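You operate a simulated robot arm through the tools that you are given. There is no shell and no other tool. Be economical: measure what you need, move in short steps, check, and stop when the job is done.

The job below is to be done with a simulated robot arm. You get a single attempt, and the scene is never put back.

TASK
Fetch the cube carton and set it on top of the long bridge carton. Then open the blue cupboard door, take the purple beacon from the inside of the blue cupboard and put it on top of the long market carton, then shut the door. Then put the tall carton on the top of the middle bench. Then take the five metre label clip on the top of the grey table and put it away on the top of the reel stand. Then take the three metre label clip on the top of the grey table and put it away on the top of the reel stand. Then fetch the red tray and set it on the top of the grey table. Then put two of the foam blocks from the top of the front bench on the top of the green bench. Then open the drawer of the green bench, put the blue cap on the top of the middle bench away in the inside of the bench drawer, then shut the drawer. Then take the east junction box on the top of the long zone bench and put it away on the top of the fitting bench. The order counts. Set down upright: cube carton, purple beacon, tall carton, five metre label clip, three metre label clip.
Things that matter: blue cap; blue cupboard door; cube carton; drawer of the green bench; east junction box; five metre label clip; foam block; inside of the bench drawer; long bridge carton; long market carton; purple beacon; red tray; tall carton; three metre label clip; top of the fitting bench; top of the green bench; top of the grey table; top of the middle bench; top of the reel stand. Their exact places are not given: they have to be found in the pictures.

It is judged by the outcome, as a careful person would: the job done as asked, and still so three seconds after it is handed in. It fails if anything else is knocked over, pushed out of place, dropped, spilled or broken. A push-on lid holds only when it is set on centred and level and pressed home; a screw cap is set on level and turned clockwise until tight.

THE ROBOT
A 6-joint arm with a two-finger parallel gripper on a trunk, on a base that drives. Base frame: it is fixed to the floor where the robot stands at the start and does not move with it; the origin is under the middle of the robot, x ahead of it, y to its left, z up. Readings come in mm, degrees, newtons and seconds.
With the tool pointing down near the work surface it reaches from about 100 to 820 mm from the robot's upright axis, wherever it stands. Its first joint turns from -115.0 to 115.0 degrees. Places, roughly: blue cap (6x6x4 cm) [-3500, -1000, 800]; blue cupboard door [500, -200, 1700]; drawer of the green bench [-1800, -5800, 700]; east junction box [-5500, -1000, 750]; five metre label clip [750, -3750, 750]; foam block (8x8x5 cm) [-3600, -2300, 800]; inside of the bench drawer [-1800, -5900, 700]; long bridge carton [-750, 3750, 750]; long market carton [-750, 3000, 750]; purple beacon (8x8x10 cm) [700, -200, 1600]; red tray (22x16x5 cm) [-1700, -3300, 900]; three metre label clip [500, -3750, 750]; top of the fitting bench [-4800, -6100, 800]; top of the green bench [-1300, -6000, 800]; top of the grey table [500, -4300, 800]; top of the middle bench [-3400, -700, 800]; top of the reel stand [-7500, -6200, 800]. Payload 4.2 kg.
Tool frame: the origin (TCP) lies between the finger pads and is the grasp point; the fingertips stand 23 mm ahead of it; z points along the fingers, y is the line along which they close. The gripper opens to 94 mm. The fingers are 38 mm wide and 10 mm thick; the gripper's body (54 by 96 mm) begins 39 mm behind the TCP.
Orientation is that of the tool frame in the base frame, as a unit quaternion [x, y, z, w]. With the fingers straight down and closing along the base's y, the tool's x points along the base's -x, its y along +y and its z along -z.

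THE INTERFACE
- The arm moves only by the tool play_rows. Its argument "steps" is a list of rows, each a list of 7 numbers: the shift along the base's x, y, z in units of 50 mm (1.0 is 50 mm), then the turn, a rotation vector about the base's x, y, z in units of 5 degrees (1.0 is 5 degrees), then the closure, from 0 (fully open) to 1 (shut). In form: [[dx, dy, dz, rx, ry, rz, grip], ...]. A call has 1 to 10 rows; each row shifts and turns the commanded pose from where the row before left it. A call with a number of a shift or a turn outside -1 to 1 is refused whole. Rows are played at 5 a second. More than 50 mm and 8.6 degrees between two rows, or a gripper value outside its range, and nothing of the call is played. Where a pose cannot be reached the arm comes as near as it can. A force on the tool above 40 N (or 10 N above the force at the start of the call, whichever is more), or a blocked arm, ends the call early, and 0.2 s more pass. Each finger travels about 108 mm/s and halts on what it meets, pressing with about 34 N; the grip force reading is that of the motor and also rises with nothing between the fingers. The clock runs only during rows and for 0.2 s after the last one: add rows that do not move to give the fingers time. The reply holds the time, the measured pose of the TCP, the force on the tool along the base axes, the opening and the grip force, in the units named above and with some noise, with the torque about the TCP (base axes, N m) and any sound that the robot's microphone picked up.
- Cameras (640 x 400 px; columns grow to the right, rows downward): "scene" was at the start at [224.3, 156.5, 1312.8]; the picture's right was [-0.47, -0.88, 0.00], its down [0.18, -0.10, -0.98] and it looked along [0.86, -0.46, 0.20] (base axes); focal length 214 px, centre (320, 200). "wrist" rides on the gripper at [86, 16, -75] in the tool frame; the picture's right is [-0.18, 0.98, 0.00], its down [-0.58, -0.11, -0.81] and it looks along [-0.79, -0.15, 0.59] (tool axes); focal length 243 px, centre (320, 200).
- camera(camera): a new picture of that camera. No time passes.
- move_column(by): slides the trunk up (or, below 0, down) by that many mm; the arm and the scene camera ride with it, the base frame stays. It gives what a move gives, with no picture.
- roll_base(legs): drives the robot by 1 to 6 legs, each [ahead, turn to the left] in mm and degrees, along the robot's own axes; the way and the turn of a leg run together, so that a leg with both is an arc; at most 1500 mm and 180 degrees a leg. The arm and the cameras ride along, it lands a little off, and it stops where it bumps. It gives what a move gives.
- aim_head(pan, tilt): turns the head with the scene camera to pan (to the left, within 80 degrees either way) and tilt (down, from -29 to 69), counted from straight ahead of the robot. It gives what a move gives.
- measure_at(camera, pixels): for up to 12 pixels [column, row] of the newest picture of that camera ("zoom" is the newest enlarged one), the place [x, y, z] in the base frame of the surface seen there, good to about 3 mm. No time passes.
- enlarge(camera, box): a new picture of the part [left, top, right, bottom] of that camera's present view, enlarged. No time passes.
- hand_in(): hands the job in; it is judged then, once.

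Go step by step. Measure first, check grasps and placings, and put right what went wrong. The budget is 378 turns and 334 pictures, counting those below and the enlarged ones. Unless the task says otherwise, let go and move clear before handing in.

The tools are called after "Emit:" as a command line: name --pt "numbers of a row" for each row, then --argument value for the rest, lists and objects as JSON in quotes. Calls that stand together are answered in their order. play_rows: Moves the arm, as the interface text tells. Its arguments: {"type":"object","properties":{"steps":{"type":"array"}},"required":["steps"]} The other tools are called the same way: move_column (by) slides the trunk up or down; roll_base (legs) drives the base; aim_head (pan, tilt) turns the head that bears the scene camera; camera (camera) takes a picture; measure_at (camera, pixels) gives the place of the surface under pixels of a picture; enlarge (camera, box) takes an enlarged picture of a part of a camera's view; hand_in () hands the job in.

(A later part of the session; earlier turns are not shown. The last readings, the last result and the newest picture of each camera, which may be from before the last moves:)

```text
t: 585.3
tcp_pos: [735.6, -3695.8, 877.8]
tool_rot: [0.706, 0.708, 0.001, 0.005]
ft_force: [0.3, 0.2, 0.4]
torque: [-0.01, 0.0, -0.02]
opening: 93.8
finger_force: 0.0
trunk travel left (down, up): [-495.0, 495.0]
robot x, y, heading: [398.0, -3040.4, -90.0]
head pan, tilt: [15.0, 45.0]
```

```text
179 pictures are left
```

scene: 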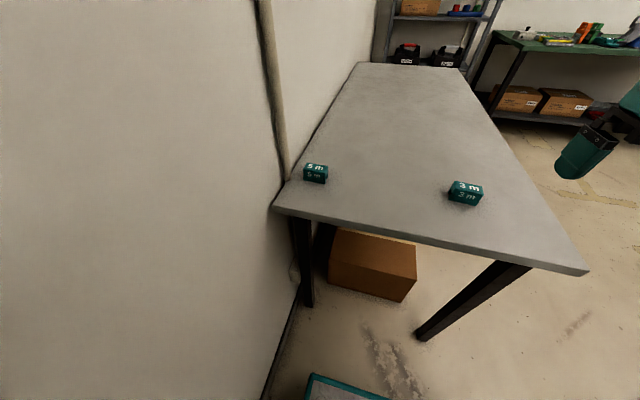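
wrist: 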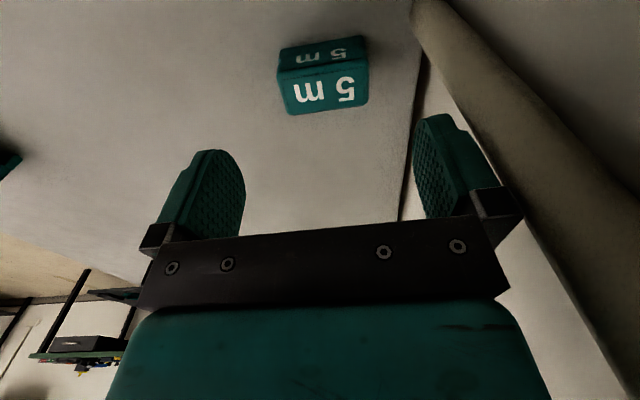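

Emit:
play_rows --pt "0 0 -0.7 0 0 0 0" --pt "0 0 -0.7 0 0 0 0" --pt "0 0 -0.38 0 0 0 0" --pt "0 0 0 0 0 0 0"

Emit:
play_rows --pt "0 0 0 0 0 0 0.3" --pt "0 0 0 0 0 0 0.6" --pt "0 0 0 0 0 0 1" --pt "0 0 0 0 0 0 1"

Emit:
camera --camera "wrist"

```text
t: 586.3
tcp_pos: [735.9, -3697.4, 789.8]
tool_rot: [0.706, 0.708, 0.002, 0.004]
ft_force: [0.0, -0.2, -0.1]
torque: [-0.01, 0.0, -0.06]
opening: 94.0
finger_force: 0.0
trunk travel left (down, up): [-495.0, 495.0]
robot x, y, heading: [396.7, -3040.6, -90.2]
head pan, tilt: [15.0, 45.0]
```

```text
t: 587.3
tcp_pos: [734.9, -3696.9, 788.9]
tool_rot: [0.707, 0.707, 0.002, 0.004]
ft_force: [0.5, -0.1, -0.4]
torque: [-0.01, 0.05, 0.0]
opening: 59.2
finger_force: 34.0
trunk travel left (down, up): [-495.0, 495.0]
robot x, y, heading: [397.1, -3039.3, -90.0]
head pan, tilt: [15.0, 45.0]
```

```text
178 pictures are left
```

wrist: 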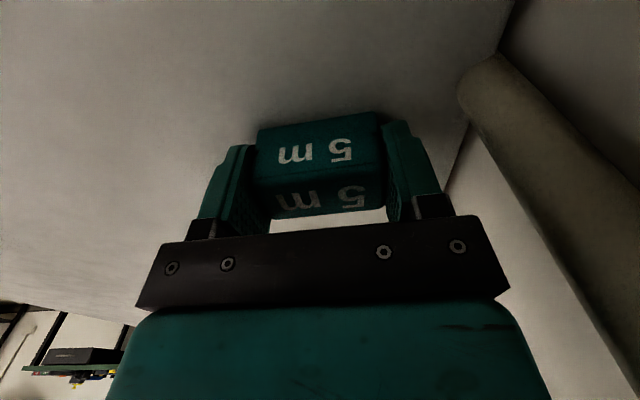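

Gripped (59 mm). I'll lift, bring the arm back to centre, then drive out to the south-west.

Emit:
play_rows --pt "0 0 0.8 0 0 0 1" --pt "0 0 0.8 0 0 0 1" --pt "0 0 0.8 0 0 0 1" --pt "-0.9 0.2 0.2 0 0 0 1" --pt "-0.9 0.2 0.2 0 0 0 1" --pt "-0.9 0.2 0.2 0 0 0 1" --pt "-0.9 0.2 0 0 0 0 1" --pt "-0.9 0.2 0 0 0 0 1" --pt "-0.9 0.2 0 0 0 0 1" --pt "-0.9 0.2 0 0 0 0 1"

Emit:
roll_base --legs '[[0, 19], [-900, 0], [0, -51.4], [1315, 0], [0, 14], [1265, 0]]'

Emit:
aim_head --pan -20 --tilt 15

Emit:
camera --camera "scene"

```text
t: 589.5
tcp_pos: [474.9, -3714.1, 1026.9]
tool_rot: [0.706, 0.708, 0.001, 0.002]
ft_force: [1.3, 0.3, -0.4]
torque: [0.03, 0.05, 0.01]
opening: 59.2
finger_force: 33.8
out of reach, approached as far as the arm can: row 5, 6, 7, 8, 9, 10
trunk travel left (down, up): [-495.0, 495.0]
robot x, y, heading: [397.3, -3039.4, -89.9]
head pan, tilt: [15.0, 45.0]
```

```text
t: 610.6
tcp_pos: [-1133.2, -5160.9, 1026.5]
tool_rot: [0.81, 0.587, 0.001, 0.004]
ft_force: [0.0, 0.2, -0.2]
torque: [-0.04, 0.01, 0.05]
opening: 59.2
finger_force: 33.7
trunk travel left (down, up): [-495.0, 495.0]
robot x, y, heading: [-996.5, -4494.7, -108.2]
head pan, tilt: [15.0, 45.0]
```

```text
t: 611.6
tcp_pos: [-1133.7, -5161.9, 1026.7]
tool_rot: [0.81, 0.587, 0.002, 0.004]
ft_force: [0.3, -0.2, -0.4]
torque: [-0.02, 0.01, -0.01]
opening: 59.3
finger_force: 33.8
trunk travel left (down, up): [-495.0, 495.0]
robot x, y, heading: [-992.0, -4495.9, -108.4]
head pan, tilt: [-20.0, 15.0]
```

```text
177 pictures are left
```

scene: 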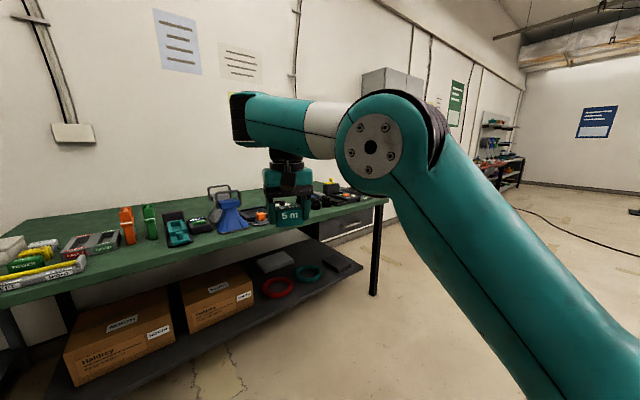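

At the green bench, as expected. Turn west and look ahead.

Emit:
roll_base --legs '[[0, -71.6], [1200, 0]]'

Emit:
aim_head --pan 20 --tilt 15

Emit:
camera --camera "scene"

Emit:
measure_at --camera "scene" --pixels '[[350, 260], [420, 250], [300, 230], [200, 250], [480, 230], [320, 210], [560, 300], [260, 215]]'

```text
t: 620.7
tcp_pos: [-2855.6, -4604.6, 1027.1]
tool_rot: [1.0, 0.011, 0.0, 0.003]
ft_force: [-0.7, 0.5, -0.6]
torque: [0.01, 0.0, -0.02]
opening: 59.0
finger_force: 33.7
trunk travel left (down, up): [-495.0, 495.0]
robot x, y, heading: [-2183.8, -4514.3, -178.8]
head pan, tilt: [-20.0, 15.0]
```

```text
t: 621.8
tcp_pos: [-2856.7, -4604.1, 1027.4]
tool_rot: [1.0, 0.01, -0.001, 0.004]
ft_force: [-0.4, 0.9, -0.1]
torque: [0.0, 0.0, 0.02]
opening: 59.2
finger_force: 33.7
trunk travel left (down, up): [-495.0, 495.0]
robot x, y, heading: [-2185.8, -4515.9, -178.8]
head pan, tilt: [20.0, 15.0]
```

```text
176 pictures are left
```

scene: 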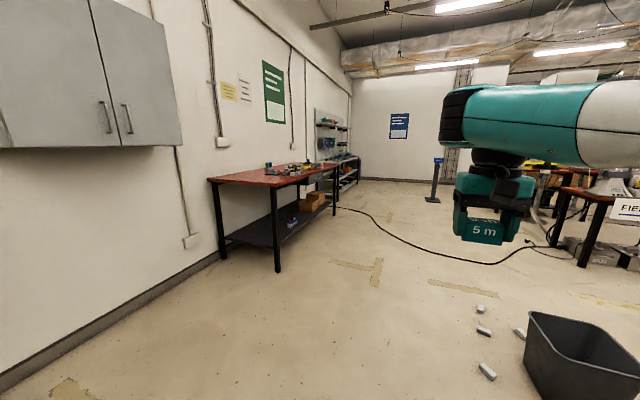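

```text
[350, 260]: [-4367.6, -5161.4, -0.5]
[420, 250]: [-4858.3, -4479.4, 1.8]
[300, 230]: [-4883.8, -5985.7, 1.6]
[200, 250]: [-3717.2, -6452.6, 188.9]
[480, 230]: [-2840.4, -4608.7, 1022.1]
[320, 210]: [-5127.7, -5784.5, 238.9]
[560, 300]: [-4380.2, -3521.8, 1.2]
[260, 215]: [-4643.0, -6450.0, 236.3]
```

Small bits and a bin lie on the floor to the right. I'll measure them to steer clear.

Emit:
measure_at --camera "scene" --pixels '[[487, 371], [483, 330], [480, 309], [520, 333], [530, 380], [440, 195], [432, 200], [400, 235], [470, 262], [345, 207]]'

```text
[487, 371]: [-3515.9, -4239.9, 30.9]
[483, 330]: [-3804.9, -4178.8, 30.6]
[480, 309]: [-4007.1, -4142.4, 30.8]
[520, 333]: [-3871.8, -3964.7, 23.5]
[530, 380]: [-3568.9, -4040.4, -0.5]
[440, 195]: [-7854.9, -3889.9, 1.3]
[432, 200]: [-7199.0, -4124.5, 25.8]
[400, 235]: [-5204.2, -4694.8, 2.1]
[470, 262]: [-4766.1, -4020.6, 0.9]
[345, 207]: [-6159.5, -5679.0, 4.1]
```

Emit:
roll_base --legs '[[0, 19.6], [1087, 0], [0, -20.8], [1500, 0], [1500, 0]]'

Emit:
aim_head --pan 50 --tilt 15

Emit:
camera --camera "scene"

```text
t: 643.6
tcp_pos: [-6867.8, -5011.1, 1026.4]
tool_rot: [1.0, 0.003, -0.001, 0.004]
ft_force: [0.3, -0.2, -0.4]
torque: [-0.05, -0.02, 0.0]
opening: 59.2
finger_force: 34.0
trunk travel left (down, up): [-495.0, 495.0]
robot x, y, heading: [-6196.7, -4931.5, -179.8]
head pan, tilt: [20.0, 15.0]
```

```text
t: 644.5
tcp_pos: [-6868.0, -5011.1, 1026.2]
tool_rot: [1.0, 0.003, -0.001, 0.003]
ft_force: [0.3, 0.2, -1.1]
torque: [-0.04, 0.03, -0.01]
opening: 59.3
finger_force: 33.7
trunk travel left (down, up): [-495.0, 495.0]
robot x, y, heading: [-6196.5, -4930.3, -179.5]
head pan, tilt: [50.0, 15.0]
```

```text
175 pictures are left
```

scene: 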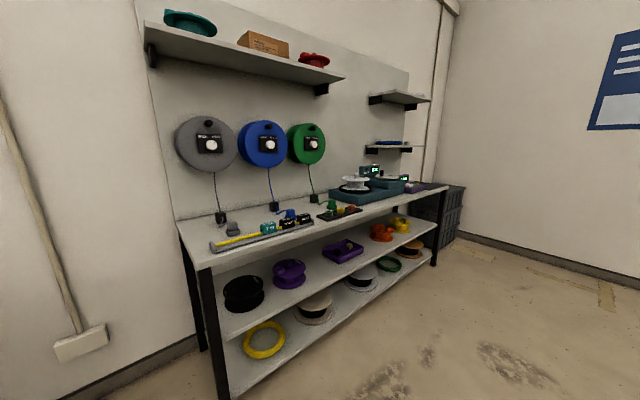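

This is the reel stand. I'll enlarge its top to find free space and measure.

Emit:
enlarge --camera "scene" --box '[170, 160, 460, 270]'

Emit:
measure_at --camera "scene" --pixels '[[200, 265], [380, 212], [400, 208], [360, 215], [445, 187], [185, 232], [340, 222], [420, 200], [300, 185], [330, 215], [210, 245], [318, 224]]'

```text
2.21 times, centred on (315, 215) of scene
```

zoom: 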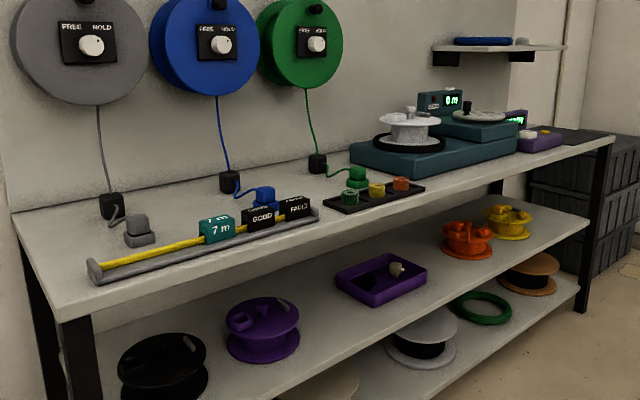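

```text
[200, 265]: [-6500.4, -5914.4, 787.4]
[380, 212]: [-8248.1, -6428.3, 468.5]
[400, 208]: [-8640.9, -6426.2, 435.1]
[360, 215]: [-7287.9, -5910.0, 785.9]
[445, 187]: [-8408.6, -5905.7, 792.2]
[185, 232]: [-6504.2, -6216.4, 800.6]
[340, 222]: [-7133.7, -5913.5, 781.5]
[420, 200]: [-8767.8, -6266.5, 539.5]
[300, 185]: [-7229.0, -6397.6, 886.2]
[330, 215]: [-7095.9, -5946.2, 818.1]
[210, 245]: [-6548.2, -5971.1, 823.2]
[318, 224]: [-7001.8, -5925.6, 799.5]
```

Emit:
measure_at --camera "zoom" --pixels '[[60, 225], [60, 260], [90, 240], [440, 182], [410, 178], [480, 168], [540, 160], [95, 275], [320, 205], [425, 187], [600, 135], [130, 235]]'

```text
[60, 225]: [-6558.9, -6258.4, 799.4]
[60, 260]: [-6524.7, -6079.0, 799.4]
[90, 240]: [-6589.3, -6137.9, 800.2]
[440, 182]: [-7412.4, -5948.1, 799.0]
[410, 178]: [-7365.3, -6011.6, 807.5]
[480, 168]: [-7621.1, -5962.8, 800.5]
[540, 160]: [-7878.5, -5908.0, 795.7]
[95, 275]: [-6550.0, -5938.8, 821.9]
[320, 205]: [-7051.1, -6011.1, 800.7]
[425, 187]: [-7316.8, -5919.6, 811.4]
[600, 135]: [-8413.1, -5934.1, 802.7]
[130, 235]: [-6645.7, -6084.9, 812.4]
```

Free area at the left end of the stand: around (-6548, -6200) and (-6548, -6110), z 800. I'll position the base in front of it.

Emit:
roll_base --legs '[[0, 54], [700, 0], [0, 36]]'

Emit:
aim_head --pan 0 --tilt 45

Emit:
camera --camera "scene"

Emit:
camera --camera "wrist"

```text
t: 651.5
tcp_pos: [-6876.5, -6118.4, 1027.0]
tool_rot: [0.865, 0.501, 0.001, 0.003]
ft_force: [0.3, 0.2, -0.3]
torque: [-0.01, 0.0, -0.01]
opening: 59.1
finger_force: 34.5
trunk travel left (down, up): [-495.0, 495.0]
robot x, y, heading: [-6605.9, -5498.2, -120.5]
head pan, tilt: [50.0, 15.0]
stopped in leg 3: the robot was blocked; the commanded pose is now the measured one
```

```text
t: 652.6
tcp_pos: [-6875.2, -6119.1, 1027.4]
tool_rot: [0.865, 0.502, 0.001, 0.003]
ft_force: [-0.6, 0.7, 0.5]
torque: [0.02, 0.0, 0.01]
opening: 59.3
finger_force: 33.6
trunk travel left (down, up): [-495.0, 495.0]
robot x, y, heading: [-6606.3, -5495.6, -120.4]
head pan, tilt: [0.0, 45.0]
```

```text
173 pictures are left
```

scene: 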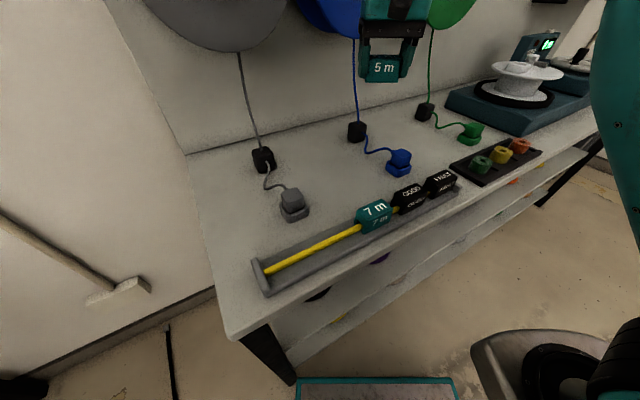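

```text
172 pictures are left
```

wrist: 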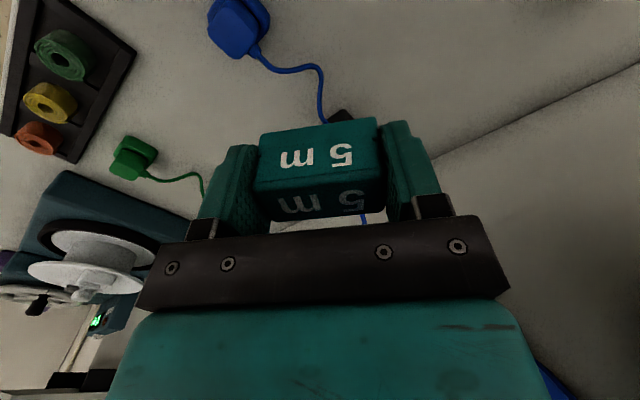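

The base's front corner touched the stand. Back 80 mm and finish the turn.

Emit:
roll_base --legs '[[-80, 0], [0, 30.5]]'

Emit:
aim_head --pan 10 --tilt 45

Emit:
camera --camera "scene"

```text
t: 655.2
tcp_pos: [-6481.6, -6099.8, 1027.1]
tool_rot: [0.703, 0.711, 0.002, 0.003]
ft_force: [-0.4, 1.0, 0.1]
torque: [-0.04, 0.01, 0.01]
opening: 59.1
finger_force: 34.1
trunk travel left (down, up): [-495.0, 495.0]
robot x, y, heading: [-6568.1, -5423.9, -89.9]
head pan, tilt: [0.0, 45.0]
```

```text
t: 655.9
tcp_pos: [-6481.8, -6099.6, 1026.9]
tool_rot: [0.703, 0.711, 0.002, 0.003]
ft_force: [-0.2, -0.3, -0.1]
torque: [-0.01, -0.02, 0.02]
opening: 59.1
finger_force: 34.5
trunk travel left (down, up): [-495.0, 495.0]
robot x, y, heading: [-6569.2, -5424.2, -89.8]
head pan, tilt: [10.0, 45.0]
```

```text
171 pictures are left
```

scene: 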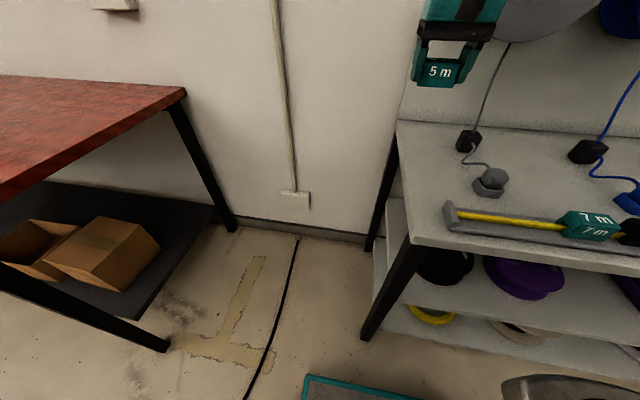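

I'll move over (-6548,-6160) and lower to just above the surface.

Emit:
play_rows --pt "-0.66 -0.6 0 0 0 0 1" --pt "-0.66 -0.6 0 0 0 0 1" --pt "0 0 -0.9 0 0 0 1" --pt "0 0 -0.9 0 0 0 1" --pt "0 0 -0.9 0 0 0 1" --pt "0 0 -0.9 0 0 0 1" --pt "0 0 0 0 0 0 1"

Emit:
camera --camera "wrist"

Emit:
camera --camera "scene"

```text
t: 657.5
tcp_pos: [-6535.7, -6219.0, 880.8]
tool_rot: [0.703, 0.711, 0.002, 0.001]
ft_force: [-0.2, -0.8, -0.6]
torque: [0.0, 0.01, 0.01]
opening: 59.5
finger_force: 34.1
out of reach, approached as far as the arm can: row 4, 5, 6
trunk travel left (down, up): [-495.0, 495.0]
robot x, y, heading: [-6568.0, -5427.0, -89.8]
head pan, tilt: [10.0, 45.0]
```

```text
170 pictures are left
```

wrist: 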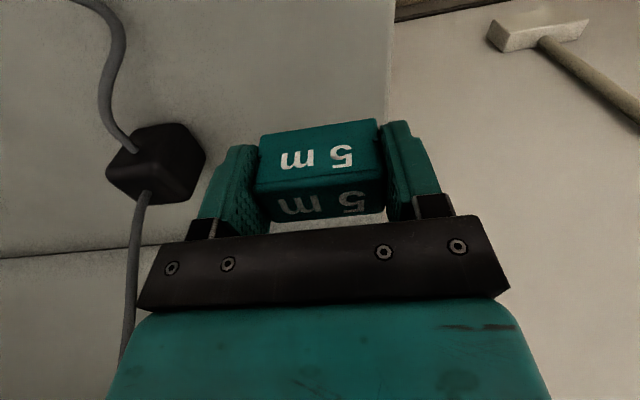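

```text
169 pictures are left
```

scene: 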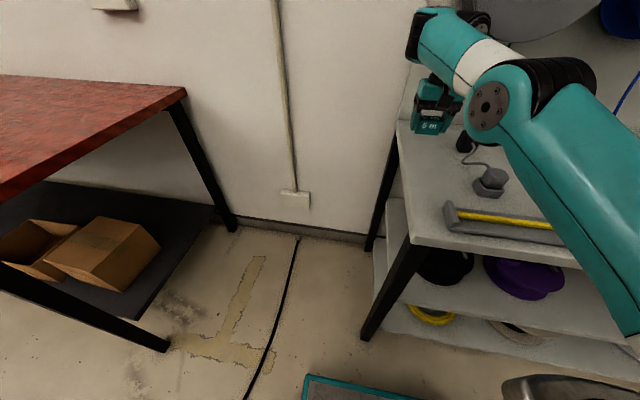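

The arm has slipped into the elbow-low posture again (near-straight). I'll back off, raise the trunk, and lean the tool backward to force the elbow up, then straighten it.

Emit:
roll_base --legs '[[-250, 0]]'

Emit:
move_column --by 150

Emit:
play_rows --pt "0 0 0 1 0 0 1" --pt "0 0 0 1 0 0 1" --pt "0 0 0 1 0 0 1" --pt "0 0 0 1 0 0 1" --pt "0 0 0 1 0 0 1" --pt "0 0.5 -0.5 0 0 0 1" --pt "0 0.5 -0.5 0 0 0 1" --pt "0 0 0 0 0 0 1"

Emit:
aim_head --pan -5 --tilt 15

Emit:
camera --camera "scene"

```text
t: 659.3
tcp_pos: [-6537.9, -5969.0, 879.4]
tool_rot: [0.704, 0.71, 0.003, 0.001]
ft_force: [-0.5, 0.7, -0.9]
torque: [0.0, -0.01, 0.01]
opening: 59.4
finger_force: 34.2
trunk travel left (down, up): [-495.0, 495.0]
robot x, y, heading: [-6568.0, -5176.8, -89.6]
head pan, tilt: [10.0, 45.0]
```

```text
t: 661.1
tcp_pos: [-6537.8, -5969.1, 1029.7]
tool_rot: [0.704, 0.71, 0.003, 0.0]
ft_force: [-0.5, -0.4, -0.4]
torque: [0.01, -0.02, 0.0]
opening: 59.1
finger_force: 34.1
trunk travel left (down, up): [-645.0, 345.0]
robot x, y, heading: [-6570.1, -5176.1, -89.8]
head pan, tilt: [10.0, 45.0]
```

```text
t: 662.2
tcp_pos: [-6537.1, -5973.9, 1027.8]
tool_rot: [0.693, 0.7, 0.125, -0.12]
ft_force: [14.5, -4.9, -32.0]
torque: [-1.43, 1.83, -0.92]
opening: 59.1
finger_force: 33.8
out of reach, approached as far as the arm can: row 5
trunk travel left (down, up): [-645.0, 345.0]
robot x, y, heading: [-6571.0, -5177.9, -89.8]
head pan, tilt: [10.0, 45.0]
stopped in row 5: the force on the tool passed its limit (the readings are from after the stop); the commanded pose is now the measured one
```

```text
t: 663.2
tcp_pos: [-6537.6, -5976.1, 1027.5]
tool_rot: [0.691, 0.701, 0.125, -0.12]
ft_force: [25.3, -3.7, -47.7]
torque: [-2.65, 3.4, -1.66]
opening: 59.3
finger_force: 34.2
trunk travel left (down, up): [-645.0, 345.0]
robot x, y, heading: [-6565.0, -5177.0, -89.8]
head pan, tilt: [-5.0, 15.0]
```

```text
168 pictures are left
```

scene: 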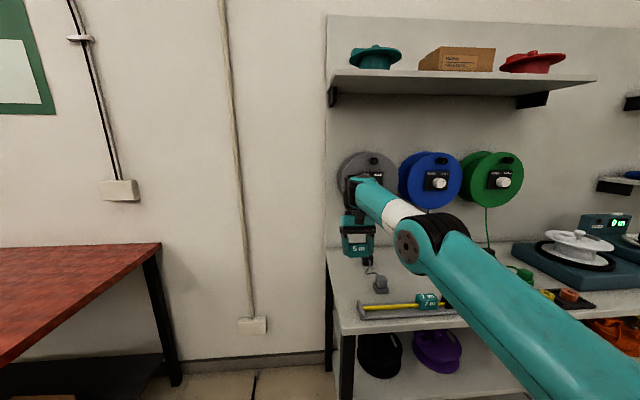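

The tool camera pinched the forearm. I'll undo the lean, back up 200 mm, then stretch the arm fully out and up, and come down again so the elbow can fold the right way.

Emit:
play_rows --pt "0 0 0 -1 0 0 1" --pt "0 0 0 -1 0 0 1" --pt "0 0 0 -1 0 0 1" --pt "0 0 0 -1 0 0 1" --pt "0 0 0 0 0 0 1"

Emit:
roll_base --legs '[[-250, 0]]'

Emit:
play_rows --pt "0 -0.7 0.7 0 0 0 1" --pt "0 -0.7 0.7 0 0 0 1" --pt "0 -0.7 0.7 0 0 0 1" --pt "0 0 -0.9 0 0 0 1" --pt "0 0 -0.9 0 0 0 1" --pt "0 0 -0.9 0 0 0 1" --pt "0 0 0 0 0 0 1"

```text
t: 664.4
tcp_pos: [-6536.6, -5974.0, 1027.7]
tool_rot: [0.701, 0.714, 0.003, 0.001]
ft_force: [0.3, 0.0, -1.0]
torque: [0.04, 0.0, -0.02]
opening: 59.3
finger_force: 33.8
trunk travel left (down, up): [-645.0, 345.0]
robot x, y, heading: [-6567.9, -5179.0, -89.9]
head pan, tilt: [-5.0, 15.0]
```

```text
t: 666.2
tcp_pos: [-6537.5, -5720.7, 1027.2]
tool_rot: [0.701, 0.713, 0.003, 0.0]
ft_force: [0.2, 0.9, -0.4]
torque: [-0.03, -0.01, -0.01]
opening: 59.4
finger_force: 33.6
trunk travel left (down, up): [-645.0, 345.0]
robot x, y, heading: [-6569.7, -4923.2, -89.6]
head pan, tilt: [-5.0, 15.0]
```

```text
t: 667.8
tcp_pos: [-6541.0, -5767.7, 945.9]
tool_rot: [0.701, 0.713, 0.003, 0.001]
ft_force: [-0.4, -0.7, -0.8]
torque: [-0.03, 0.0, 0.01]
opening: 59.4
finger_force: 33.8
out of reach, approached as far as the arm can: row 2, 3
trunk travel left (down, up): [-645.0, 345.0]
robot x, y, heading: [-6570.5, -4920.2, -89.8]
head pan, tilt: [-5.0, 15.0]
```

Downward rows were accepted this time. I'll pull inward to test the fold.

Emit:
play_rows --pt "0 0.9 0 0 0 0 1" --pt "0 0.9 0 0 0 0 1" --pt "0 0.9 0 0 0 0 1" --pt "0 0.9 0 0 0 0 1" --pt "0 0 0 0 0 0 1"

```text
t: 669.0
tcp_pos: [-6512.4, -5726.5, 963.3]
tool_rot: [0.701, 0.713, 0.003, 0.001]
ft_force: [0.1, -0.2, -0.7]
torque: [0.0, 0.01, 0.01]
opening: 59.5
finger_force: 33.8
out of reach, approached as far as the arm can: row 1, 2, 3, 4
trunk travel left (down, up): [-645.0, 345.0]
robot x, y, heading: [-6569.1, -4924.5, -89.8]
head pan, tilt: [-5.0, 15.0]
```

Still on the wrong side. I'll repeat what worked before: tilt the tool forward 40 degrees, then back to vertical, then down.

Emit:
play_rows --pt "0 0 0 -1 0 0 1" --pt "0 0 0 -1 0 0 1" --pt "0 0 0 -1 0 0 1" --pt "0 0 0 -1 0 0 1" --pt "0 0 0 -1 0 0 1" --pt "0 0 0 -1 0 0 1" --pt "0 0 0 -1 0 0 1" --pt "0 0 0 -1 0 0 1" --pt "0 0 0 0 0 0 1"

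Emit:
play_rows --pt "0 0 0 1 0 0 1" --pt "0 0 0 1 0 0 1" --pt "0 0 0 1 0 0 1" --pt "0 0 0 1 0 0 1" --pt "0 0 0 1 0 0 1" --pt "0 0 0 1 0 0 1" --pt "0 0 0 0.5 0 0 1" --pt "0 0 -0.9 0 0 0 1" --pt "0 0 -0.9 0 0 0 1" --pt "0 0.9 0 0 0 0 1"

```text
t: 671.0
tcp_pos: [-6507.3, -5750.3, 973.1]
tool_rot: [0.699, 0.71, -0.057, 0.057]
ft_force: [-0.5, 0.9, -0.3]
torque: [0.01, -0.01, -0.03]
opening: 59.1
finger_force: 34.0
out of reach, approached as far as the arm can: row 1, 2, 3, 4, 5, 6, 7, 8
trunk travel left (down, up): [-645.0, 345.0]
robot x, y, heading: [-6568.8, -4923.8, -89.8]
head pan, tilt: [-5.0, 15.0]
```

```text
t: 672.5
tcp_pos: [-6522.8, -5729.1, 971.2]
tool_rot: [0.69, 0.7, 0.13, -0.128]
ft_force: [5.7, -2.0, -12.9]
torque: [-0.51, 0.72, -0.33]
opening: 59.3
finger_force: 33.9
out of reach, approached as far as the arm can: row 5, 6, 7
trunk travel left (down, up): [-645.0, 345.0]
robot x, y, heading: [-6570.9, -4922.0, -89.8]
head pan, tilt: [-5.0, 15.0]
stopped in row 7: the force on the tool passed its limit (the readings are from after the stop); the commanded pose is now the measured one
```

I need to see the arm's true posture; I'll undo the lean and look sideways at it.

Emit:
play_rows --pt "0 0 0 -1 0 0 1" --pt "0 0 0 -1 0 0 1" --pt "0 0 0 -1 0 0 1" --pt "0 0 0 -1 0 0 1" --pt "0 0 0 0 0 0 1"

Emit:
aim_head --pan -45 --tilt 20

Emit:
camera --camera "scene"

Emit:
measure_at --camera "scene" --pixels '[[320, 200], [250, 130], [400, 300], [200, 90], [450, 350], [180, 60], [300, 160], [360, 250]]'

```text
t: 673.8
tcp_pos: [-6523.8, -5728.3, 971.3]
tool_rot: [0.702, 0.712, 0.007, -0.007]
ft_force: [0.5, -0.3, -0.8]
torque: [-0.01, -0.01, 0.0]
opening: 59.3
finger_force: 34.0
trunk travel left (down, up): [-645.0, 345.0]
robot x, y, heading: [-6574.3, -4922.0, -89.8]
head pan, tilt: [-5.0, 15.0]
```

```text
t: 674.8
tcp_pos: [-6522.2, -5729.5, 971.0]
tool_rot: [0.702, 0.712, 0.008, -0.006]
ft_force: [-0.3, 0.0, 0.2]
torque: [0.02, 0.01, -0.01]
opening: 59.3
finger_force: 34.2
trunk travel left (down, up): [-645.0, 345.0]
robot x, y, heading: [-6571.6, -4923.0, -89.8]
head pan, tilt: [-45.0, 20.0]
```

```text
167 pictures are left
```

scene: 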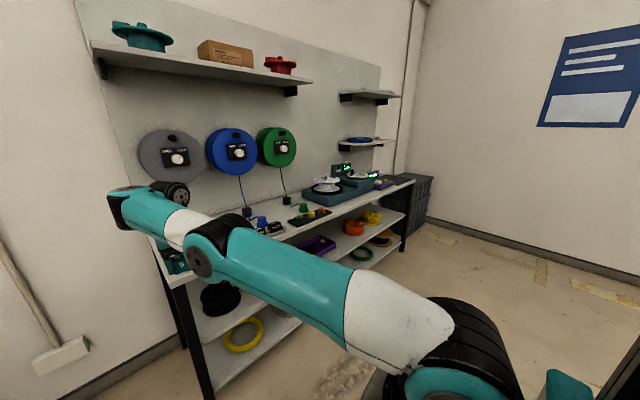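

```text
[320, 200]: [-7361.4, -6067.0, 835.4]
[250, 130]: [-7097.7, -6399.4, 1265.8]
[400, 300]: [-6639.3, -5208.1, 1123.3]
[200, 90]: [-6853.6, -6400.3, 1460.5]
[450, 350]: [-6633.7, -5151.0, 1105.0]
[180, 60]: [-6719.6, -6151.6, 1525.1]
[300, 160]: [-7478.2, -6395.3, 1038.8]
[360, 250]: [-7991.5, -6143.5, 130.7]
```

Emit:
measure_at --camera "scene" --pixels '[[200, 260], [225, 235], [300, 290], [250, 260], [150, 215], [190, 230], [165, 192], [175, 262], [440, 385], [470, 330]]'

```text
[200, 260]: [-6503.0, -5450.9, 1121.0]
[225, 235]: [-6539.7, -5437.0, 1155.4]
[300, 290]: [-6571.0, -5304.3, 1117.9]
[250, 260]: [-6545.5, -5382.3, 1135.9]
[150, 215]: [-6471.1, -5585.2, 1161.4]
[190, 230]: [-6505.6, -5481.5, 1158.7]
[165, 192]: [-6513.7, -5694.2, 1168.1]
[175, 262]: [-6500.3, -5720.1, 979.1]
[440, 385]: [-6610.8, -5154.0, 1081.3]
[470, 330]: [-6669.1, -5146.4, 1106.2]
```

The arm is straight and nearly horizontal (its full reach, about 590 mm from the shoulder). I'll press down well below, then inward-and-down together, to make the elbow fold upward.

Emit:
play_rows --pt "0 0 -0.9 0 0 0 1" --pt "0 0 -0.9 0 0 0 1" --pt "0 0 -0.9 0 0 0 1" --pt "0 0 -0.9 0 0 0 1" --pt "0 0 0 0 0 0 1"

Emit:
camera --camera "scene"

Emit:
measure_at --camera "scene" --pixels '[[200, 260], [225, 240], [300, 290], [150, 240], [180, 230], [165, 215], [440, 385]]'

```text
t: 676.0
tcp_pos: [-6520.6, -5737.0, 855.2]
tool_rot: [0.702, 0.712, 0.01, -0.024]
ft_force: [1.2, -0.1, 0.2]
torque: [0.02, 0.02, -0.01]
opening: 59.1
finger_force: 34.2
out of reach, approached as far as the arm can: row 3, 4
trunk travel left (down, up): [-645.0, 345.0]
robot x, y, heading: [-6572.4, -4920.6, -89.6]
head pan, tilt: [-45.0, 20.0]
```

```text
166 pictures are left
```

scene: 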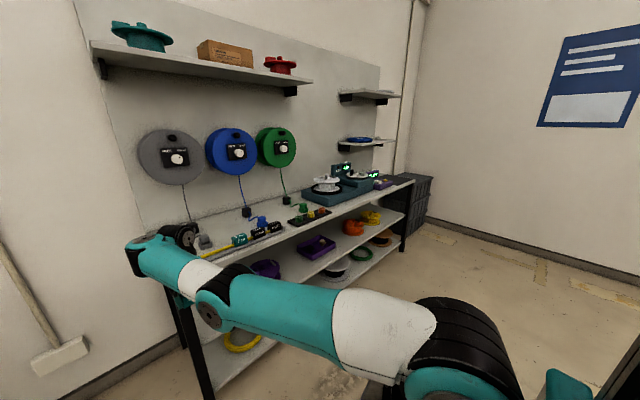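

```text
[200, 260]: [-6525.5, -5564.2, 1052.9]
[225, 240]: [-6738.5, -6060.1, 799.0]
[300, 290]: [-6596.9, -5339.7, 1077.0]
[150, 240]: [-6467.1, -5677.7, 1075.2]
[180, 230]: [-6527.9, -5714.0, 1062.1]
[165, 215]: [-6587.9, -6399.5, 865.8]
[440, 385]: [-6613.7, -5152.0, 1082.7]
```

It is folded the wrong way (elbow below). I'll rotate the tool forward about the wrist itself (TCP moving outward), which needs only the wrist joint.

Emit:
play_rows --pt "0 -0.34 0.03 -1 0 0 1" --pt "0 -0.34 0.06 -1 0 0 1" --pt "0 -0.33 0.1 -1 0 0 1" --pt "0 -0.33 0.12 -1 0 0 1" --pt "0 -0.32 0.15 -1 0 0 1" --pt "0 -0.3 0.18 -1 0 0 1" --pt "0 -0.28 0.2 -1 0 0 1" --pt "0 -0.27 0.22 -1 0 0 1" --pt "0 0 0 0 0 0 1"

Emit:
play_rows --pt "0 0.5 0.8 0 0 0 1" --pt "0 0.5 0.8 0 0 0 1" --pt "0 0.5 0.8 0 0 0 1" --pt "0 0.5 0.8 0 0 0 1" --pt "0 0 0 0 0 0 1"

Emit:
camera --camera "scene"

```text
t: 678.0
tcp_pos: [-6507.8, -5904.0, 947.8]
tool_rot: [0.663, 0.671, -0.237, 0.234]
ft_force: [-0.5, 0.2, -0.6]
torque: [0.0, -0.04, -0.01]
opening: 59.5
finger_force: 34.0
out of reach, approached as far as the arm can: row 1, 2, 3, 7
trunk travel left (down, up): [-645.0, 345.0]
robot x, y, heading: [-6569.0, -4924.1, -89.8]
head pan, tilt: [-45.0, 20.0]
```

```text
t: 679.2
tcp_pos: [-6489.7, -5851.5, 1121.2]
tool_rot: [0.663, 0.672, -0.236, 0.232]
ft_force: [0.6, -0.4, -0.1]
torque: [0.02, 0.02, 0.0]
opening: 59.2
finger_force: 33.9
out of reach, approached as far as the arm can: row 1, 2, 3, 4
trunk travel left (down, up): [-645.0, 345.0]
robot x, y, heading: [-6570.4, -4922.7, -89.9]
head pan, tilt: [-45.0, 20.0]
```

```text
165 pictures are left
```

scene: 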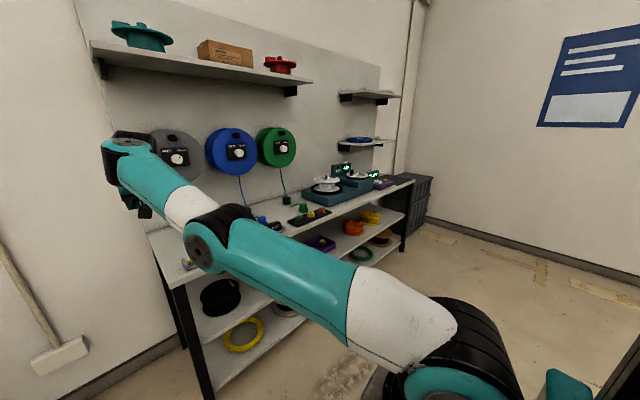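

The tool tilts freely now. I'll stretch outward with a downward bias (so the elbow passes straight the right way), then pull in.

Emit:
play_rows --pt "0 -0.8 -0.5 0 0 0 1" --pt "0 -0.8 -0.5 0 0 0 1" --pt "0 -0.8 -0.5 0 0 0 1" --pt "0 -0.3 -0.8 0 0 0 1" --pt "0 0.6 -0.6 0 0 0 1" --pt "0 0.9 0 0 0 0 1" --pt "0 0.9 0 0 0 0 1" --pt "0 0.9 0.2 0 0 0 1" --pt "0 0 0 0 0 0 1"

Emit:
camera --camera "scene"

```text
t: 681.2
tcp_pos: [-6452.0, -5877.0, 985.9]
tool_rot: [0.663, 0.672, -0.237, 0.232]
ft_force: [0.7, 0.4, 0.1]
torque: [-0.03, -0.01, 0.01]
opening: 59.2
finger_force: 34.5
out of reach, approached as far as the arm can: row 1, 2, 3, 4, 5, 6, 7, 8
trunk travel left (down, up): [-645.0, 345.0]
robot x, y, heading: [-6566.9, -4921.5, -89.9]
head pan, tilt: [-45.0, 20.0]
```

```text
164 pictures are left
```

scene: 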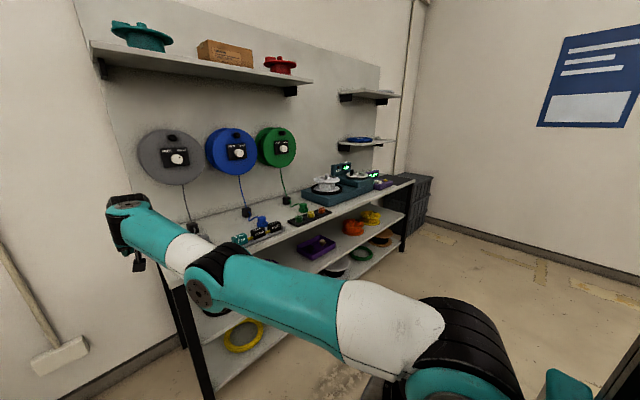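

By the joint geometry, moving down from straight hyper-extends the elbow while moving up flexes it. So: stretch out, then up, then pull inward.

Emit:
play_rows --pt "0 -0.9 0 0 0 0 1" --pt "0 -0.9 0 0 0 0 1" --pt "0 -0.5 0.7 0 0 0 1" --pt "0 0 0.9 0 0 0 1" --pt "0 0 0.9 0 0 0 1" --pt "0 0.6 0.6 0 0 0 1" --pt "0 0.9 0.2 0 0 0 1" --pt "0 0.9 0 0 0 0 1" --pt "0 0.9 0 0 0 0 1" --pt "0 0 0 0 0 0 1"

Emit:
camera --camera "scene"

```text
t: 683.4
tcp_pos: [-6430.9, -5764.3, 1184.6]
tool_rot: [0.662, 0.672, -0.236, 0.232]
ft_force: [-0.1, 0.9, 0.0]
torque: [-0.02, 0.03, -0.01]
opening: 59.3
finger_force: 33.9
out of reach, approached as far as the arm can: row 1, 2, 3, 4, 5, 6, 7, 8, 9
trunk travel left (down, up): [-645.0, 345.0]
robot x, y, heading: [-6568.8, -4919.2, -89.5]
head pan, tilt: [-45.0, 20.0]
```

```text
163 pictures are left
```

scene: 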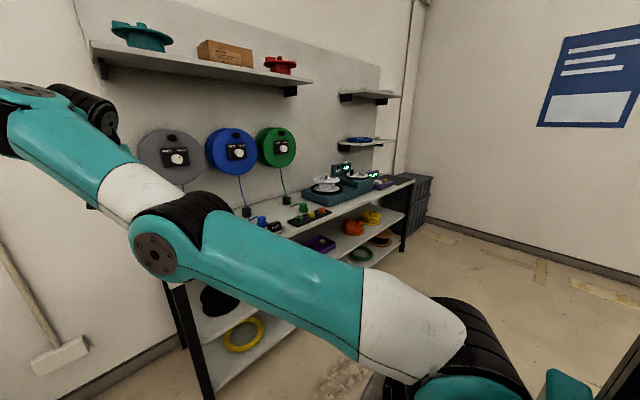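

Still the same. The earlier recovery happened with the arm pointing steeply up, then un-tilting. I'll replicate: move up and inward, with the tool tilted ~59 degrees.

Emit:
play_rows --pt "0 0.6 0.75 -1 0 0 1" --pt "0 0.6 0.75 -1 0 0 1" --pt "0 0.6 0.75 -1 0 0 1" --pt "0 0.6 0.75 -1 0 0 1" --pt "0 0.6 0.75 0 0 0 1" --pt "0 0.7 0.7 0 0 0 1" --pt "0 0.7 0.6 0 0 0 1" --pt "0 0.8 0.5 0 0 0 1" --pt "0 0.8 0.4 0 0 0 1" --pt "0 0.8 0.3 0 0 0 1"

Emit:
play_rows --pt "0 0 0 0.95 0 0 1" --pt "0 0 0 0.95 0 0 1" --pt "0 0 0 0.95 0 0 1" --pt "0 0 0 0.95 0 0 1" --pt "0 0 0 0.95 0 0 1" --pt "0 0 0 0.95 0 0 1" --pt "0 0 -0.9 0 0 0 1" --pt "0 0 -0.9 0 0 0 1" --pt "0 0 -0.9 0 0 0 1" --pt "0 0 0 0 0 0 1"

Emit:
aim_head --pan -45 --tilt 5

Emit:
camera --camera "scene"

```text
t: 685.6
tcp_pos: [-6440.4, -5475.6, 1433.5]
tool_rot: [0.61, 0.621, -0.349, 0.347]
ft_force: [0.9, -0.4, 0.1]
torque: [-0.02, -0.02, -0.07]
opening: 59.5
finger_force: 33.9
out of reach, approached as far as the arm can: row 1, 2, 3, 4, 6, 7, 8, 9, 10
trunk travel left (down, up): [-645.0, 345.0]
robot x, y, heading: [-6571.0, -4920.9, -90.0]
head pan, tilt: [-45.0, 20.0]
```

```text
t: 687.8
tcp_pos: [-6476.2, -5493.5, 1210.9]
tool_rot: [0.678, 0.687, -0.185, 0.184]
ft_force: [-0.5, -0.4, -0.2]
torque: [0.01, -0.02, -0.05]
opening: 59.2
finger_force: 34.3
out of reach, approached as far as the arm can: row 1, 2, 3, 4, 5, 6
trunk travel left (down, up): [-645.0, 345.0]
robot x, y, heading: [-6573.9, -4920.4, -89.7]
head pan, tilt: [-45.0, 20.0]
```

```text
t: 688.6
tcp_pos: [-6475.6, -5493.4, 1210.8]
tool_rot: [0.678, 0.687, -0.185, 0.183]
ft_force: [0.0, 0.5, -0.5]
torque: [-0.01, 0.06, -0.01]
opening: 59.4
finger_force: 34.2
trunk travel left (down, up): [-645.0, 345.0]
robot x, y, heading: [-6566.0, -4926.2, -89.9]
head pan, tilt: [-45.0, 5.0]
```

```text
162 pictures are left
```

scene: 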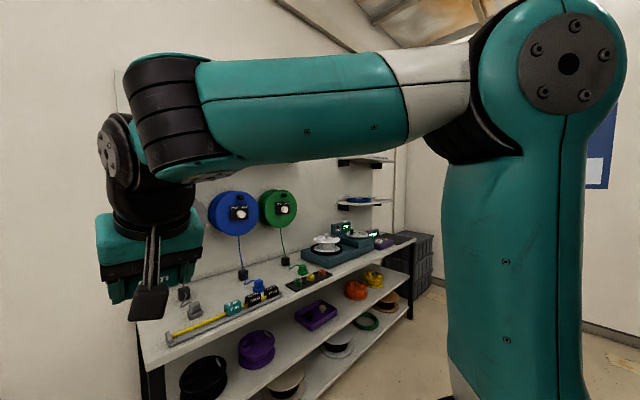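

Recovered: elbow up. I'll set the tool vertical and lower it, keeping it close in.

Emit:
play_rows --pt "0 0 -0.6 1 0 0 1" --pt "0 0 -0.6 1 0 0 1" --pt "0 0 -0.6 1 0 0 1" --pt "0 0 -0.6 1 0 0 1" --pt "0 0 -0.6 1 0 0 1" --pt "0 0 -0.6 1.0 0 0 1" --pt "-0.3 0 -0.4 0 0 0 1" --pt "-0.3 0 0 0 0 0 1" --pt "0 0 0 0 0 0 1"

```text
t: 690.6
tcp_pos: [-6504.6, -5492.7, 1012.0]
tool_rot: [0.702, 0.712, -0.002, 0.001]
ft_force: [-0.4, -0.2, -1.4]
torque: [0.0, 0.0, -0.01]
opening: 59.3
finger_force: 34.2
trunk travel left (down, up): [-645.0, 345.0]
robot x, y, heading: [-6569.4, -4923.6, -89.8]
head pan, tilt: [-45.0, 5.0]
```

Emit:
roll_base --legs '[[570, 0]]'

Emit:
play_rows --pt "-0.4 -0.6 0 0 0 0 1" --pt "-0.5 -0.6 0 0 0 0 1" --pt "0 -0.6 0 0 0 0 1" --pt "0 0 0 0 0 0 1"

Emit:
move_column --by -150

Emit:
camera --camera "wrist"

Emit:
aim_head --pan 10 --tilt 35

Emit:
camera --camera "scene"

```text
t: 693.8
tcp_pos: [-6499.7, -6057.1, 1012.1]
tool_rot: [0.701, 0.713, -0.001, 0.002]
ft_force: [0.4, 0.8, 0.4]
torque: [0.04, -0.04, -0.01]
opening: 59.4
finger_force: 33.7
trunk travel left (down, up): [-645.0, 345.0]
robot x, y, heading: [-6572.2, -5487.6, -89.4]
head pan, tilt: [-45.0, 5.0]
```

```text
t: 694.8
tcp_pos: [-6546.1, -6147.4, 1012.2]
tool_rot: [0.701, 0.713, -0.002, 0.001]
ft_force: [0.3, 0.6, -1.0]
torque: [-0.01, -0.01, 0.01]
opening: 59.3
finger_force: 33.6
trunk travel left (down, up): [-645.0, 345.0]
robot x, y, heading: [-6564.7, -5488.1, -89.6]
head pan, tilt: [-45.0, 5.0]
```

```text
t: 696.6
tcp_pos: [-6546.6, -6146.7, 863.1]
tool_rot: [0.701, 0.713, -0.002, 0.001]
ft_force: [1.1, 1.4, 0.5]
torque: [0.01, 0.02, 0.02]
opening: 59.1
finger_force: 34.2
trunk travel left (down, up): [-495.0, 495.0]
robot x, y, heading: [-6568.3, -5485.6, -89.5]
head pan, tilt: [-45.0, 5.0]
```

```text
161 pictures are left
```

wrist: 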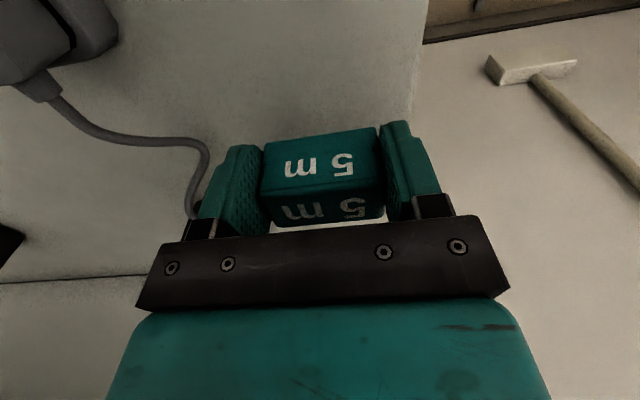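

```text
t: 697.8
tcp_pos: [-6545.7, -6147.2, 862.6]
tool_rot: [0.701, 0.713, -0.001, 0.003]
ft_force: [0.2, 0.0, -0.1]
torque: [0.02, 0.01, 0.02]
opening: 59.3
finger_force: 33.7
trunk travel left (down, up): [-495.0, 495.0]
robot x, y, heading: [-6567.9, -5491.7, -89.6]
head pan, tilt: [10.0, 35.0]
```

```text
160 pictures are left
```

scene: 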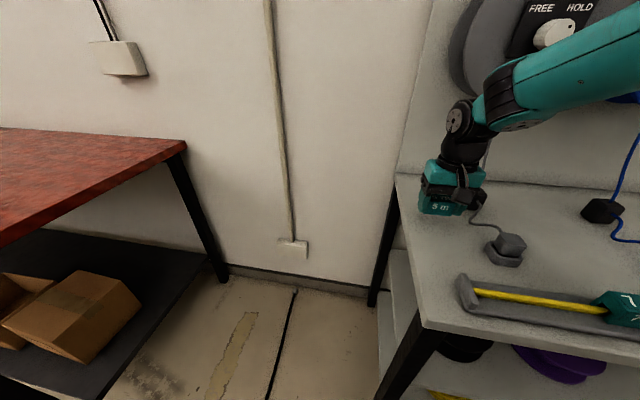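

The plug cord is near the left finger; I'll shift 15 mm away from it, then lower.

Emit:
measure_at --camera "wrist" --pixels '[[205, 160], [190, 205], [130, 140], [410, 110], [300, 100]]'

Emit:
play_rows --pt "0.3 0.1 0 0 0 0 1" --pt "0 0 -0.4 0 0 0 1" --pt "0 0 -0.16 0 0 0 1" --pt "0 0 0 0 0 0 1"

```text
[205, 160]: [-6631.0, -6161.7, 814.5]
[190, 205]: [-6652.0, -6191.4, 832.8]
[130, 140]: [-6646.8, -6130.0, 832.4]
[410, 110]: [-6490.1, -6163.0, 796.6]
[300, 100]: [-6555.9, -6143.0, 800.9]
```

```text
t: 698.8
tcp_pos: [-6532.0, -6141.7, 834.6]
tool_rot: [0.701, 0.713, -0.001, 0.002]
ft_force: [-0.4, 0.1, 0.2]
torque: [-0.01, -0.01, 0.04]
opening: 59.0
finger_force: 34.1
trunk travel left (down, up): [-495.0, 495.0]
robot x, y, heading: [-6568.1, -5491.6, -89.6]
head pan, tilt: [10.0, 35.0]
```

Emit:
play_rows --pt "0 0 -0.06 0 0 0 1" --pt "0 0 -0.06 0 0 0 1" --pt "0 0 0 0 0 0 1"

```text
t: 699.6
tcp_pos: [-6532.2, -6142.1, 829.6]
tool_rot: [0.701, 0.713, -0.003, 0.003]
ft_force: [-0.7, -0.5, 8.9]
torque: [0.0, -0.04, -0.05]
opening: 59.1
finger_force: 34.1
trunk travel left (down, up): [-495.0, 495.0]
robot x, y, heading: [-6568.0, -5486.2, -89.7]
head pan, tilt: [10.0, 35.0]
```

Contact (8.9 N). Release and lift using the trunk.

Emit:
play_rows --pt "0 0 0.03 0 0 0 0.6" --pt "0 0 0 0 0 0 0.2" --pt "0 0 0 0 0 0 0" --pt "0 0 0 0 0 0 0" --pt "0 0 0 0 0 0 0"

Emit:
move_column --by 150

Emit:
camera --camera "wrist"

```text
t: 700.8
tcp_pos: [-6531.1, -6142.8, 829.6]
tool_rot: [0.701, 0.713, -0.002, 0.001]
ft_force: [-1.2, -0.7, 0.3]
torque: [-0.01, 0.02, 0.01]
opening: 93.9
finger_force: 0.1
trunk travel left (down, up): [-495.0, 495.0]
robot x, y, heading: [-6567.4, -5486.2, -89.6]
head pan, tilt: [10.0, 35.0]
```

```text
t: 702.6
tcp_pos: [-6531.1, -6142.8, 979.8]
tool_rot: [0.701, 0.713, -0.002, 0.002]
ft_force: [0.4, 0.0, -0.2]
torque: [-0.06, 0.0, 0.02]
opening: 94.1
finger_force: 0.1
trunk travel left (down, up): [-645.0, 345.0]
robot x, y, heading: [-6569.5, -5486.8, -89.7]
head pan, tilt: [10.0, 35.0]
```

```text
159 pictures are left
```

wrist: 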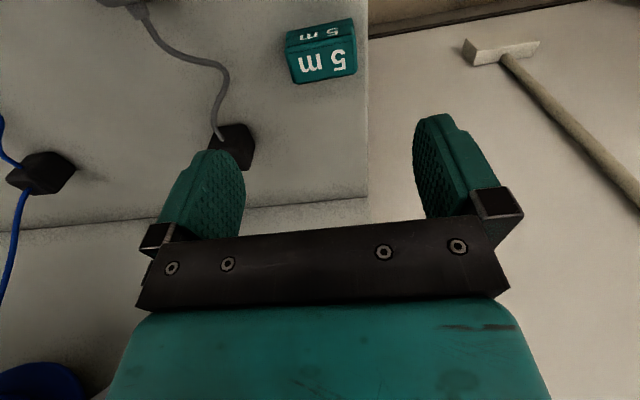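

The 5 m clip stands on the reel stand. Now back for the 3 m clip, approaching the grey table from its west side.

Emit:
play_rows --pt "0 0.8 0 0 0 0 0" --pt "0 0.8 0 0 0 0 0" --pt "0 0 0 0 0 0 0"

Emit:
roll_base --legs '[[-557, 0], [0, 90], [1500, 0], [1500, 0], [0, 13.8]]'

Emit:
roll_base --legs '[[1500, 0], [1145, 0], [0, 28], [700, 0], [0, -41.8]]'

Emit:
aim_head --pan 0 --tilt 35

Emit:
camera --camera "scene"

```text
t: 703.4
tcp_pos: [-6532.2, -6061.4, 979.2]
tool_rot: [0.701, 0.714, -0.002, 0.003]
ft_force: [-0.4, -1.9, 0.8]
torque: [0.03, -0.03, 0.0]
opening: 93.8
finger_force: 0.1
trunk travel left (down, up): [-645.0, 345.0]
robot x, y, heading: [-6563.3, -5484.4, -89.6]
head pan, tilt: [10.0, 35.0]
```

```text
t: 725.3
tcp_pos: [-3018.0, -4757.0, 980.0]
tool_rot: [-0.126, 0.992, 0.0, 0.003]
ft_force: [0.1, -0.5, -0.8]
torque: [0.01, -0.02, 0.0]
opening: 94.1
finger_force: 0.0
trunk travel left (down, up): [-645.0, 345.0]
robot x, y, heading: [-3571.2, -4927.1, 14.0]
head pan, tilt: [10.0, 35.0]
```

```text
t: 744.8
tcp_pos: [84.3, -3796.0, 979.2]
tool_rot: [-0.003, 1.0, 0.001, 0.003]
ft_force: [0.4, 0.4, -0.7]
torque: [-0.04, 0.0, -0.01]
opening: 93.7
finger_force: 0.0
trunk travel left (down, up): [-645.0, 345.0]
robot x, y, heading: [-488.9, -3826.4, -0.2]
head pan, tilt: [10.0, 35.0]
```

```text
t: 745.6
tcp_pos: [83.4, -3794.9, 979.5]
tool_rot: [-0.004, 1.0, 0.0, 0.002]
ft_force: [0.7, 0.4, -0.1]
torque: [0.02, -0.01, 0.0]
opening: 94.0
finger_force: 0.0
trunk travel left (down, up): [-645.0, 345.0]
robot x, y, heading: [-490.4, -3824.9, -0.2]
head pan, tilt: [0.0, 35.0]
```

```text
158 pictures are left
```

scene: 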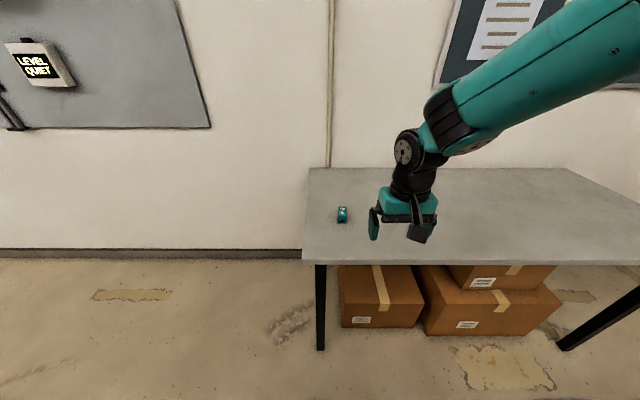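

Emit:
enlarge --camera "scene" --box '[310, 190, 390, 240]'

Emit:
measure_at --camera "zoom" --pixels '[[250, 165], [240, 175], [285, 165], [265, 168], [265, 200], [245, 195], [290, 195]]'

```text
8.00 times, centred on (350, 215) of scene
```

zoom: 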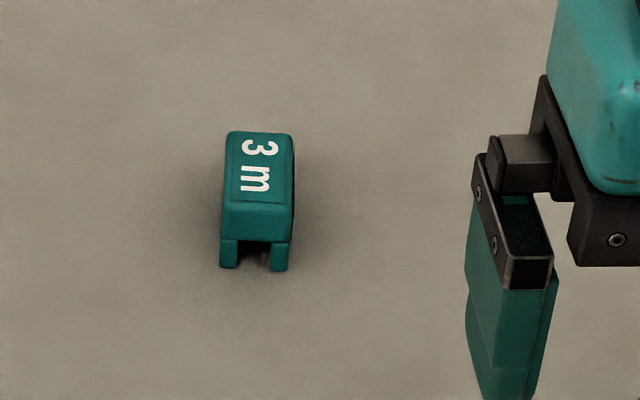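

```text
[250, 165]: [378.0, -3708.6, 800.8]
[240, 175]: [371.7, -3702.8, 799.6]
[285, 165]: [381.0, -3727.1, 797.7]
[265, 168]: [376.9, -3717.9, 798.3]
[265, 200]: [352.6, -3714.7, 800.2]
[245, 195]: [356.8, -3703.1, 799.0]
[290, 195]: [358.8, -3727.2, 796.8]
```

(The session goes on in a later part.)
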